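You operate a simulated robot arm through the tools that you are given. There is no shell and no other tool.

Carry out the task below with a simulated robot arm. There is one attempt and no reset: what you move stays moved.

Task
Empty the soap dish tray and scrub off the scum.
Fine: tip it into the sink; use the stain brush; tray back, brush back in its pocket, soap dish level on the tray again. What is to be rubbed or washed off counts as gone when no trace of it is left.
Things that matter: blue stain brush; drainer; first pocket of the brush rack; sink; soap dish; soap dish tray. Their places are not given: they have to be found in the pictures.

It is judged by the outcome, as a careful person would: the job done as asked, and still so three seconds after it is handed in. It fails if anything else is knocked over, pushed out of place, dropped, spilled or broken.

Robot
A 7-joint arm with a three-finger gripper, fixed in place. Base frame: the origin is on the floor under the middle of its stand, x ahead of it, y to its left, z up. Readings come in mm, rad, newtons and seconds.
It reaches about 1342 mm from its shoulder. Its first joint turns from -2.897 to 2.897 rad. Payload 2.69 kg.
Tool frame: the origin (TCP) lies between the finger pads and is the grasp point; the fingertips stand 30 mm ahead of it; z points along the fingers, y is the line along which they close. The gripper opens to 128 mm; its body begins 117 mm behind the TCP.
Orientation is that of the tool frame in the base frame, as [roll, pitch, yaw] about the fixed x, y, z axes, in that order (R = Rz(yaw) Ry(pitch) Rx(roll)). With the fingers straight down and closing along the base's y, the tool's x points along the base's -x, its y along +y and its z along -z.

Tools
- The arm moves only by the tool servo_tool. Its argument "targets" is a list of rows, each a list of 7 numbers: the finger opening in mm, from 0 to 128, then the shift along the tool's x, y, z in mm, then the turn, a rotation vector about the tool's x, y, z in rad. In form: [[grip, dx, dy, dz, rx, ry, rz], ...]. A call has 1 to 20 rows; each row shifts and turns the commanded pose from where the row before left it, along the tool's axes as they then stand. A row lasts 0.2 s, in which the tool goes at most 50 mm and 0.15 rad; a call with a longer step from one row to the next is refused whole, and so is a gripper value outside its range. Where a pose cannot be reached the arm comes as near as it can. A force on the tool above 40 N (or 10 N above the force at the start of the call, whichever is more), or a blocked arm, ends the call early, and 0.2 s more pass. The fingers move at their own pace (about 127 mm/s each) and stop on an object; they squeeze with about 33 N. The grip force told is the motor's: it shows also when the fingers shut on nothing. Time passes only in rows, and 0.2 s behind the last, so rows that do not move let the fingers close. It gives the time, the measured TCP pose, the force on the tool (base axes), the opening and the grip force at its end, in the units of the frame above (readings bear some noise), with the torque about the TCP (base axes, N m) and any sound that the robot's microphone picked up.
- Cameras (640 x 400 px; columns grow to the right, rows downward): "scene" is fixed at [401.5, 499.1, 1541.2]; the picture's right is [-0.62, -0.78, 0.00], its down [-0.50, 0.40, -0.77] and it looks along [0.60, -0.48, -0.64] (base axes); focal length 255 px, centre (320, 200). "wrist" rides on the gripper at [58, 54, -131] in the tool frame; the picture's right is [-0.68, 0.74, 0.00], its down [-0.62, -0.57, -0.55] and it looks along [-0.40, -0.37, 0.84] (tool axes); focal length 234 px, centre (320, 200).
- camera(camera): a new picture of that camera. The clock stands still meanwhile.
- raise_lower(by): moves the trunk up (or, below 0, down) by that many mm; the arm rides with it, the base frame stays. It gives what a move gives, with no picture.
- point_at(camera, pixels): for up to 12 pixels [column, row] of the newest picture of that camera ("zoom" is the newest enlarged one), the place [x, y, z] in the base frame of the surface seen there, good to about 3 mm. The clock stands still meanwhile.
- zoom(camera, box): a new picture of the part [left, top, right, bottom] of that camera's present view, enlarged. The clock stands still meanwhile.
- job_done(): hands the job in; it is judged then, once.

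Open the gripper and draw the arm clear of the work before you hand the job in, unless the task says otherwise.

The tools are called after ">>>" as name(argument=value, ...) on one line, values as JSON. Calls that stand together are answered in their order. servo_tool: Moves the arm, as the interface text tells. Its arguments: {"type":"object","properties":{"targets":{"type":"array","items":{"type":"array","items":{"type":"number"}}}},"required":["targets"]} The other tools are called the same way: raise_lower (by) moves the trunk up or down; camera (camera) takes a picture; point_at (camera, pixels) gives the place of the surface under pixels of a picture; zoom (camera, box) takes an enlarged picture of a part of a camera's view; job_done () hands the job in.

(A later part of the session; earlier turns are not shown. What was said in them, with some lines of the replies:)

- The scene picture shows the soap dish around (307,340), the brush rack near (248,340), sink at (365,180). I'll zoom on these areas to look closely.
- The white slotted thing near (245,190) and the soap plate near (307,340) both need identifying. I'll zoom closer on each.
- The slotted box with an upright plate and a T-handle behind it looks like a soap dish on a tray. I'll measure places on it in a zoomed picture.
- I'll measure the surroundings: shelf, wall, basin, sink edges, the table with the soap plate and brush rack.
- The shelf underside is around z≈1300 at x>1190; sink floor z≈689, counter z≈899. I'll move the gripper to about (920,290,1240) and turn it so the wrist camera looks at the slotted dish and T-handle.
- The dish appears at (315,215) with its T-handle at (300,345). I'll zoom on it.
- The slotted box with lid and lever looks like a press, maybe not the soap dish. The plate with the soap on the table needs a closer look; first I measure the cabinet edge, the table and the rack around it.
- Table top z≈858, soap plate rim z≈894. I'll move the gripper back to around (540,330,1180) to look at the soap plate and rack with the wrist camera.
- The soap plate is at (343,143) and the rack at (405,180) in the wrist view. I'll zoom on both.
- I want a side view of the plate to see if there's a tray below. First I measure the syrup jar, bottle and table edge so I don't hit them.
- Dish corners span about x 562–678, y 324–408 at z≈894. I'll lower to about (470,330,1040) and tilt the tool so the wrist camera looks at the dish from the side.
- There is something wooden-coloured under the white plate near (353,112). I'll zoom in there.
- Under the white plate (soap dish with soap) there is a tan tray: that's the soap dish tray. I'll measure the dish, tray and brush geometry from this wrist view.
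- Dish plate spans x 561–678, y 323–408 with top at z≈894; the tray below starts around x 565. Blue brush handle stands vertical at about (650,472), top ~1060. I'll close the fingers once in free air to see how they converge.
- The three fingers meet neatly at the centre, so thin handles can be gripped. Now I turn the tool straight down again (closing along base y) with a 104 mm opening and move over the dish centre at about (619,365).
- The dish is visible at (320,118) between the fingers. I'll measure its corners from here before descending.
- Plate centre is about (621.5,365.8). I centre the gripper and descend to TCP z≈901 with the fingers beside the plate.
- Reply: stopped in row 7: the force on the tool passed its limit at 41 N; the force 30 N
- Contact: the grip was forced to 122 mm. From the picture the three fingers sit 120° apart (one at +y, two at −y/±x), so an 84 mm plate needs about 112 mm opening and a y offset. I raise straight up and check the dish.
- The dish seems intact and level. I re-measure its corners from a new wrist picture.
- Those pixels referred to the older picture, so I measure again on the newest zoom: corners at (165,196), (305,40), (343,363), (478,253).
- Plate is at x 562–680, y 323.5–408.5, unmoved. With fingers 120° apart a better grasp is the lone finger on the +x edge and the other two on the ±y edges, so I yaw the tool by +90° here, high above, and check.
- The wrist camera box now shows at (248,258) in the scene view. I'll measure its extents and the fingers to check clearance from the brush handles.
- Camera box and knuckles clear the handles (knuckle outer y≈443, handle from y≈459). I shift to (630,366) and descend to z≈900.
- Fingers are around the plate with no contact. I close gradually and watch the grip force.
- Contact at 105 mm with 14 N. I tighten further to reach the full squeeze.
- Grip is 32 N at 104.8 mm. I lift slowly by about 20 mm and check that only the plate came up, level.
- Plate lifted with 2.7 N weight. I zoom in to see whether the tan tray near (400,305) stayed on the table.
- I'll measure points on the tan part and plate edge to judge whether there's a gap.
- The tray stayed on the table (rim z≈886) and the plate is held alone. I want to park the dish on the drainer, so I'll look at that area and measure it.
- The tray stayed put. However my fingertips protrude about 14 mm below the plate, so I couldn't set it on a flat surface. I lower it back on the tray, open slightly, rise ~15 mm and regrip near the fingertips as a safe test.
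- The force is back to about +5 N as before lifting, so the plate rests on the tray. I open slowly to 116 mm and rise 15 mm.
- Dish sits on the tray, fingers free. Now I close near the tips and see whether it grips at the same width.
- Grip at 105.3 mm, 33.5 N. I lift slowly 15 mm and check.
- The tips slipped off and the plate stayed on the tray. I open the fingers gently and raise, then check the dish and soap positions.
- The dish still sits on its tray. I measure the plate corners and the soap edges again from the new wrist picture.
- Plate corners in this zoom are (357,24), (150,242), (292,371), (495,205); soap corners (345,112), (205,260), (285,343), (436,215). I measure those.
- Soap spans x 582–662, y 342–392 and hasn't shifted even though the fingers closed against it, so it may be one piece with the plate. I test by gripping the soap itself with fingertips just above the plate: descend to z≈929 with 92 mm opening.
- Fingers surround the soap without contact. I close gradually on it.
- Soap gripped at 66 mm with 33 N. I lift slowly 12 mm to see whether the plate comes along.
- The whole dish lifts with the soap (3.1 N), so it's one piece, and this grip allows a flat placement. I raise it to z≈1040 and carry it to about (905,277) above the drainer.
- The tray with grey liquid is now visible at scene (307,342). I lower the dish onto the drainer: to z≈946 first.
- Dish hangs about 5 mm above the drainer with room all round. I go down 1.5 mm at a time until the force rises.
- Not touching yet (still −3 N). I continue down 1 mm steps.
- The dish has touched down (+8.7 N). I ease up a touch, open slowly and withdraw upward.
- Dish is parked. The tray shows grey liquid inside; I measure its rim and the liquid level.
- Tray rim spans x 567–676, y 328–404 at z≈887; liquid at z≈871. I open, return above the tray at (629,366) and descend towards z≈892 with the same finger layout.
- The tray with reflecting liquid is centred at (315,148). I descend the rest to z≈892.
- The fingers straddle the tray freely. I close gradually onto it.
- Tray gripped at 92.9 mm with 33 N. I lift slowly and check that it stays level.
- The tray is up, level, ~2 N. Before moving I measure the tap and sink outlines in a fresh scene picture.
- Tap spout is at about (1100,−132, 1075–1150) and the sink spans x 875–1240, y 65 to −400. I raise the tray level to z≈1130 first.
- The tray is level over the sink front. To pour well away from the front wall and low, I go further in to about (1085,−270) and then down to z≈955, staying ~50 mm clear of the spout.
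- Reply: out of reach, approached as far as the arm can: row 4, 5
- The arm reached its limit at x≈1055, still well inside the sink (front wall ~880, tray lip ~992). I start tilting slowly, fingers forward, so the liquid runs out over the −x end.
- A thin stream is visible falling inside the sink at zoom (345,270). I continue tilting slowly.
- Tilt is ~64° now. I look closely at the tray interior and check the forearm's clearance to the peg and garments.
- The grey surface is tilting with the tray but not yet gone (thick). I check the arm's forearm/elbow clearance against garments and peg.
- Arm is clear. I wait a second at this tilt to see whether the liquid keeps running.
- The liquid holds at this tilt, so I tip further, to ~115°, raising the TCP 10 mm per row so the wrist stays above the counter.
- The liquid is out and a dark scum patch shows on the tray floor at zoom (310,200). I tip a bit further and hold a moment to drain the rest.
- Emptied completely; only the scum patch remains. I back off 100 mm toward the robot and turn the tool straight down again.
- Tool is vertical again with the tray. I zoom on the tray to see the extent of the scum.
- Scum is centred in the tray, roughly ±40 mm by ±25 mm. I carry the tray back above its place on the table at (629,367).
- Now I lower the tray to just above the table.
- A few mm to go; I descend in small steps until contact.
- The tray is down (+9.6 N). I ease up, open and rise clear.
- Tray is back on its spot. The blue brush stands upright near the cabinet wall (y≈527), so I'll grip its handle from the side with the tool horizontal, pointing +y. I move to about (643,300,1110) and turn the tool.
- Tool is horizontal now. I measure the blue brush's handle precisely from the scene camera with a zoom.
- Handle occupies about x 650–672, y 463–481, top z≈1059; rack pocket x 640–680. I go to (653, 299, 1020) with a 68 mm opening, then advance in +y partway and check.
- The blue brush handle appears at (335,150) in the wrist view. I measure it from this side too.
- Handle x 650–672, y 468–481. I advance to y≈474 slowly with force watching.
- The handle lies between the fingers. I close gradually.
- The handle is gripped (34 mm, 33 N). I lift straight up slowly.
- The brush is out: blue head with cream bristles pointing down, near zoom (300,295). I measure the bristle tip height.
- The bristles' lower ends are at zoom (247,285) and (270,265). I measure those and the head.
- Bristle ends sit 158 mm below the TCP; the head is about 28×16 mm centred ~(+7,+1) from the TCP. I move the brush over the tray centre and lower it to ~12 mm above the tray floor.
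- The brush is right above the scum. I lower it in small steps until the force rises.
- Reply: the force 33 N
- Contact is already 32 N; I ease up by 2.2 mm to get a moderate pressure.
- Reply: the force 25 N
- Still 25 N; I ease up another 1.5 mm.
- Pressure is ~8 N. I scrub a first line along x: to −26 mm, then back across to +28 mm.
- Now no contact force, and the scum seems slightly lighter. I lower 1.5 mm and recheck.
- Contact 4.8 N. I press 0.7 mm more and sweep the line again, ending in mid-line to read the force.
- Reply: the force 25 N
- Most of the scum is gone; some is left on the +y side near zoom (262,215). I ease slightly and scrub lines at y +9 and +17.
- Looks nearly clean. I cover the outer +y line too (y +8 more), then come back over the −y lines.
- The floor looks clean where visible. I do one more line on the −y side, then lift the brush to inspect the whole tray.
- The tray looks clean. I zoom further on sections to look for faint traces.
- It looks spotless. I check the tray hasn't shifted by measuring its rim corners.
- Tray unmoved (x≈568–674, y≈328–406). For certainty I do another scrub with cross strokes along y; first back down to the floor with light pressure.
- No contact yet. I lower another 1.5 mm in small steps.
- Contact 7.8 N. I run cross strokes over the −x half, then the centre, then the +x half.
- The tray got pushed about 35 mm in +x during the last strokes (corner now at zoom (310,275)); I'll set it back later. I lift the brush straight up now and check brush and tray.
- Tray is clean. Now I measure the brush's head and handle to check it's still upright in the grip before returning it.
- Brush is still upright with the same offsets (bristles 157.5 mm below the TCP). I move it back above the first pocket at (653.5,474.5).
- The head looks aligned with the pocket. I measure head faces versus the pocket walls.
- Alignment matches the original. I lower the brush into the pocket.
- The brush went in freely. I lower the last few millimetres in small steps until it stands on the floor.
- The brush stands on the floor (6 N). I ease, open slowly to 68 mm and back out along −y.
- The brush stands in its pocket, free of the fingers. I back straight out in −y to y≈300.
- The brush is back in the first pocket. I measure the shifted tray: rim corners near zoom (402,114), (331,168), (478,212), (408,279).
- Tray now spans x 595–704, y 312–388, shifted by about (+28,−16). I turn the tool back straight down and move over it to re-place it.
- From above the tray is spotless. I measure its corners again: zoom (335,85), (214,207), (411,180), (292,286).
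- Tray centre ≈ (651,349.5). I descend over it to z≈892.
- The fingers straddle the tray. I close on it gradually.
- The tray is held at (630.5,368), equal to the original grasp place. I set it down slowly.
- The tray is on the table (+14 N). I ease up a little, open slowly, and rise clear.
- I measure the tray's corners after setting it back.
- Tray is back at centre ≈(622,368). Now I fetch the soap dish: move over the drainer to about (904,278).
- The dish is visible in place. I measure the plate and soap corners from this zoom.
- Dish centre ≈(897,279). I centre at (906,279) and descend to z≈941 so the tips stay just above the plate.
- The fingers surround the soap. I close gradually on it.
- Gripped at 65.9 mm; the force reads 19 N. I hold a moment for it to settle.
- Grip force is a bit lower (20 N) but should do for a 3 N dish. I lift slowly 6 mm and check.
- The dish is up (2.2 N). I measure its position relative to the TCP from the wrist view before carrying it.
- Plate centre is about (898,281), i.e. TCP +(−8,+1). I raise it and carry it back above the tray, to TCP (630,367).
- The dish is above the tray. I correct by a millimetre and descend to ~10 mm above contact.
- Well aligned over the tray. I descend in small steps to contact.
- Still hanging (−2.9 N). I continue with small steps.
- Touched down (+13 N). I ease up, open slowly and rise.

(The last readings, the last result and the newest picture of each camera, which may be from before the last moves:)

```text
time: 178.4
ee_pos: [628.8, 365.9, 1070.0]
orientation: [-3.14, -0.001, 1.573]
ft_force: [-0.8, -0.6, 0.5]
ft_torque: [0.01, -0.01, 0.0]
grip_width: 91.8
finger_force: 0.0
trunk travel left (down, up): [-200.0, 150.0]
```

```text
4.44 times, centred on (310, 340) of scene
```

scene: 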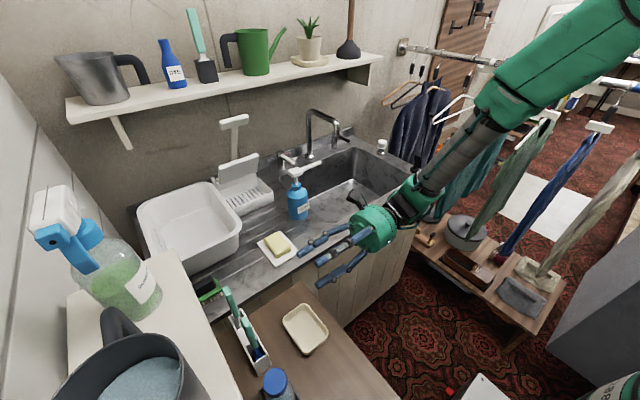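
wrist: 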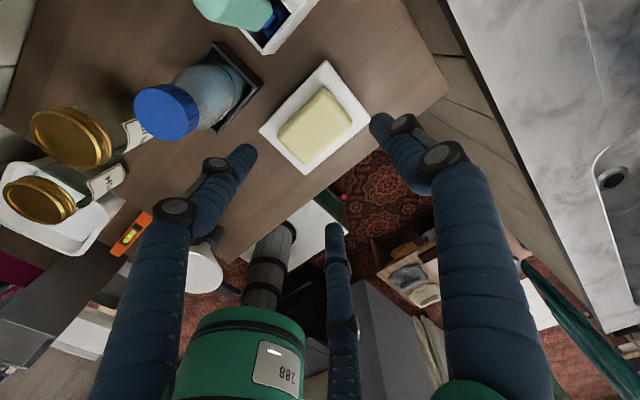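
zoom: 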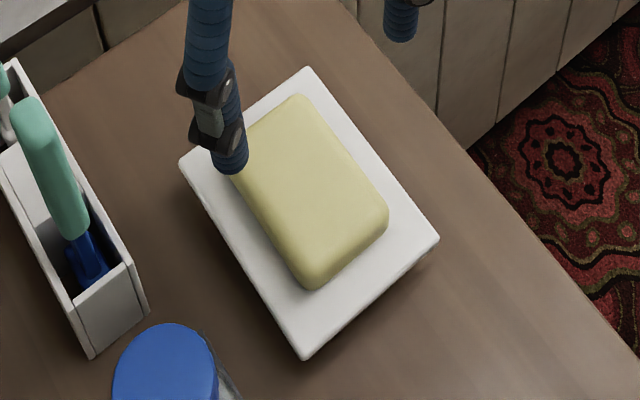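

The dish sits back on the tray. I measure plate corners for position and levelness.

>>> zoom(camera="wrist", box=[240, 50, 400, 190])

>>> point_at(camera="zoom", pixels=[[346, 32], [83, 228], [260, 392], [500, 165], [210, 125], [430, 100], [180, 300], [380, 280]])

```text
2.86 times, centred on (320, 120) of wrist
```

zoom: 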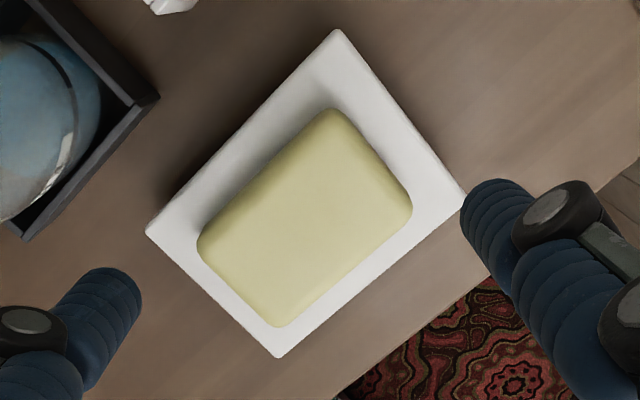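

```text
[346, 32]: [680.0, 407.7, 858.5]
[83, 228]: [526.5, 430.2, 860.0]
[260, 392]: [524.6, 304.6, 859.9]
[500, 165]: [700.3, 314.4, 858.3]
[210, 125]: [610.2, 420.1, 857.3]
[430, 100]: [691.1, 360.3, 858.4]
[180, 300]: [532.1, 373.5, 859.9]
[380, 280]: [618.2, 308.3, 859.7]
```

Corners in this zoom are at (338,33), (150,230), (278,354), (460,193). I measure those.

>>> point_at(camera="zoom", pixels=[[337, 36], [154, 230], [278, 351], [456, 194], [245, 130], [400, 115], [215, 292], [365, 275], [310, 90], [190, 215], [270, 335], [425, 200]])

```text
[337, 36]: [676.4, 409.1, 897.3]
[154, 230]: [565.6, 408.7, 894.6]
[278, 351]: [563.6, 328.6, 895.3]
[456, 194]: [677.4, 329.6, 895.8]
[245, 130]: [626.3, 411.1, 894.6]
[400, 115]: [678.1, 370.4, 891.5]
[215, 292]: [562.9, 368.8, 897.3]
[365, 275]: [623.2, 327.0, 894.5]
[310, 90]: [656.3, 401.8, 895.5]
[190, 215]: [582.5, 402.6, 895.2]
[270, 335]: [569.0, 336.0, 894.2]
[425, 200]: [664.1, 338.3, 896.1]
```

The dish is level (z≈895 at all corners) and centred over the tray. I open the gripper and draw the arm up and away.

>>> servo_tool(targets=[[110, 0, 0, -30, 0, 0, 0], [128, 0, 0, -40, 0, 0, 0], [128, 0, 0, -45, 0, 0, 0], [128, 0, 0, -45, 0, 0, 0], [128, -20, 5, -40, 0, 0, 0], [128, -45, 10, 0, 0, 0, 0], [128, -45, 10, 0, 0, 0, 0], [128, -45, 10, 0, 0, 0, 0], [128, -45, 10, 0, 0, 0, 0], [128, -45, 10, 0, 0, 0, 0], [128, -45, 10, 0, 0, 0, 0], [128, 0, 0, 0, 0, 0, 0]])

>>> camera(camera="scene")

>>> camera(camera="wrist")

>>> zoom(camera="scene", box=[200, 260, 360, 390])

```text
time: 181.0
ee_pos: [694.6, 75.1, 1269.9]
orientation: [3.141, -0.003, 1.573]
ft_force: [-0.2, -0.6, -0.4]
ft_torque: [0.04, 0.04, 0.01]
grip_width: 127.9
finger_force: 0.0
trunk travel left (down, up): [-200.0, 150.0]
```

```text
taken
```

scene: 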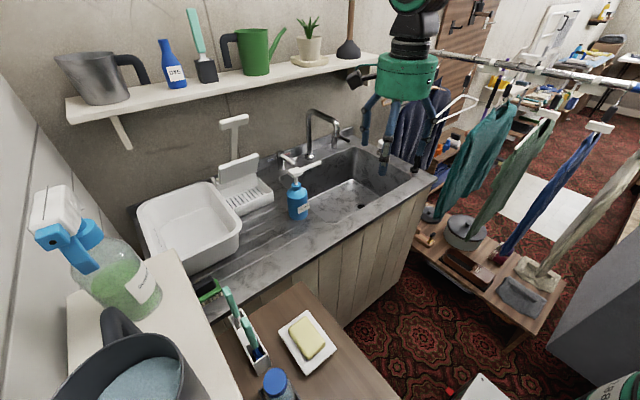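

```text
taken
```

wrist: 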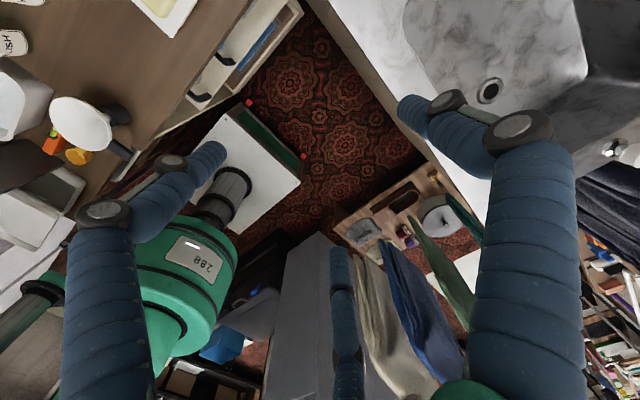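

```text
3.08 times, centred on (280, 325) of scene
```

zoom: 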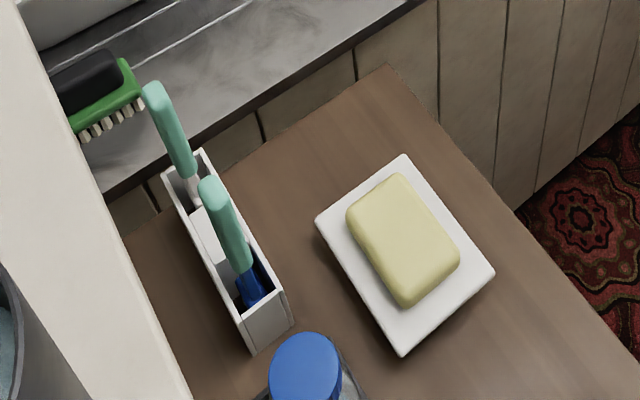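

Everything looks as at the start. I check the drainer, counter front and sink for any spill.

>>> zoom(camera="scene", box=[270, 120, 450, 260])

>>> zoom(camera="scene", box=[190, 170, 350, 290])

>>> zoom(camera="wrist", box=[320, 0, 620, 180])

```text
2.86 times, centred on (360, 190) of scene
```

zoom: 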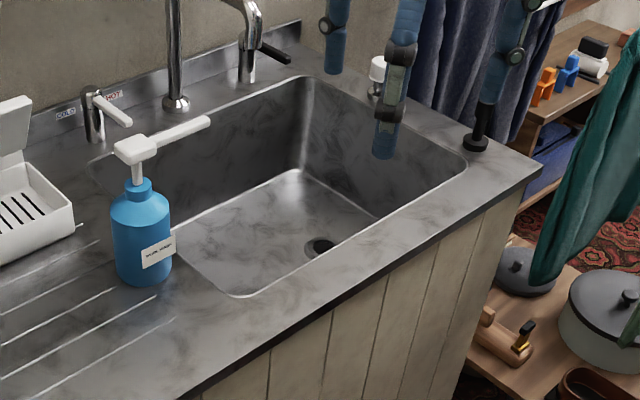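

```text
3.33 times, centred on (270, 230) of scene
```

zoom: 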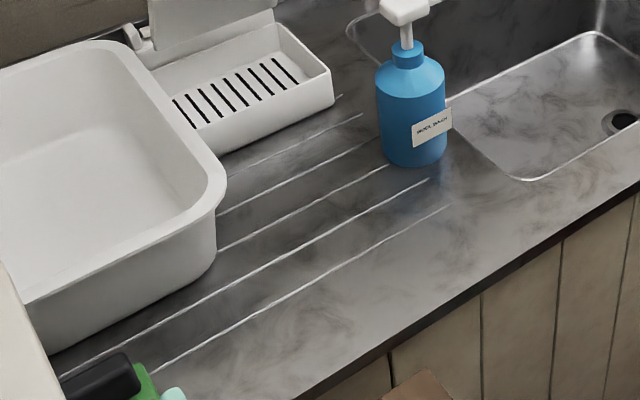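

```text
2.13 times, centred on (470, 90) of wrist
```

zoom: 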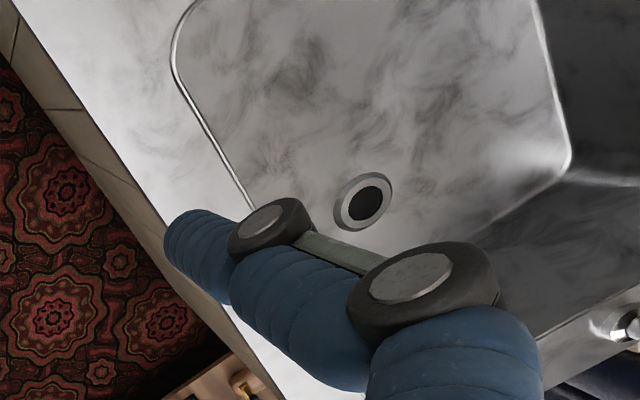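

There are no spills, the brush is in its first pocket, and the cleaned tray is back with the dish level on it. The gripper is open and clear, so I hand the job in.

>>> job_done()

```text
The job is handed in.
```

I emptied the soap dish tray into the sink and scrubbed off the scum with the blue stain brush. Zoomed pictures of the tray afterwards show no trace of scum.

- **Tray:** it is back at its original spot on the table. It slid about 30 mm during the last strokes, so I picked it up and set it back in place.
- **Brush:** it stands in the first pocket of the rack again.
- **Soap dish:** it is back on the tray, within about 3 mm of where it was and level (all four corners at about the same height). It was parked on the drainer in the meantime.
- **Surroundings:** I saw no spills on the counter, drainer or table, and nothing else looked moved. While I was learning how to grip the dish, the fingers pressed on it once and slipped off its edge once. It stayed on the tray both times.

The gripper is open and the arm is clear.
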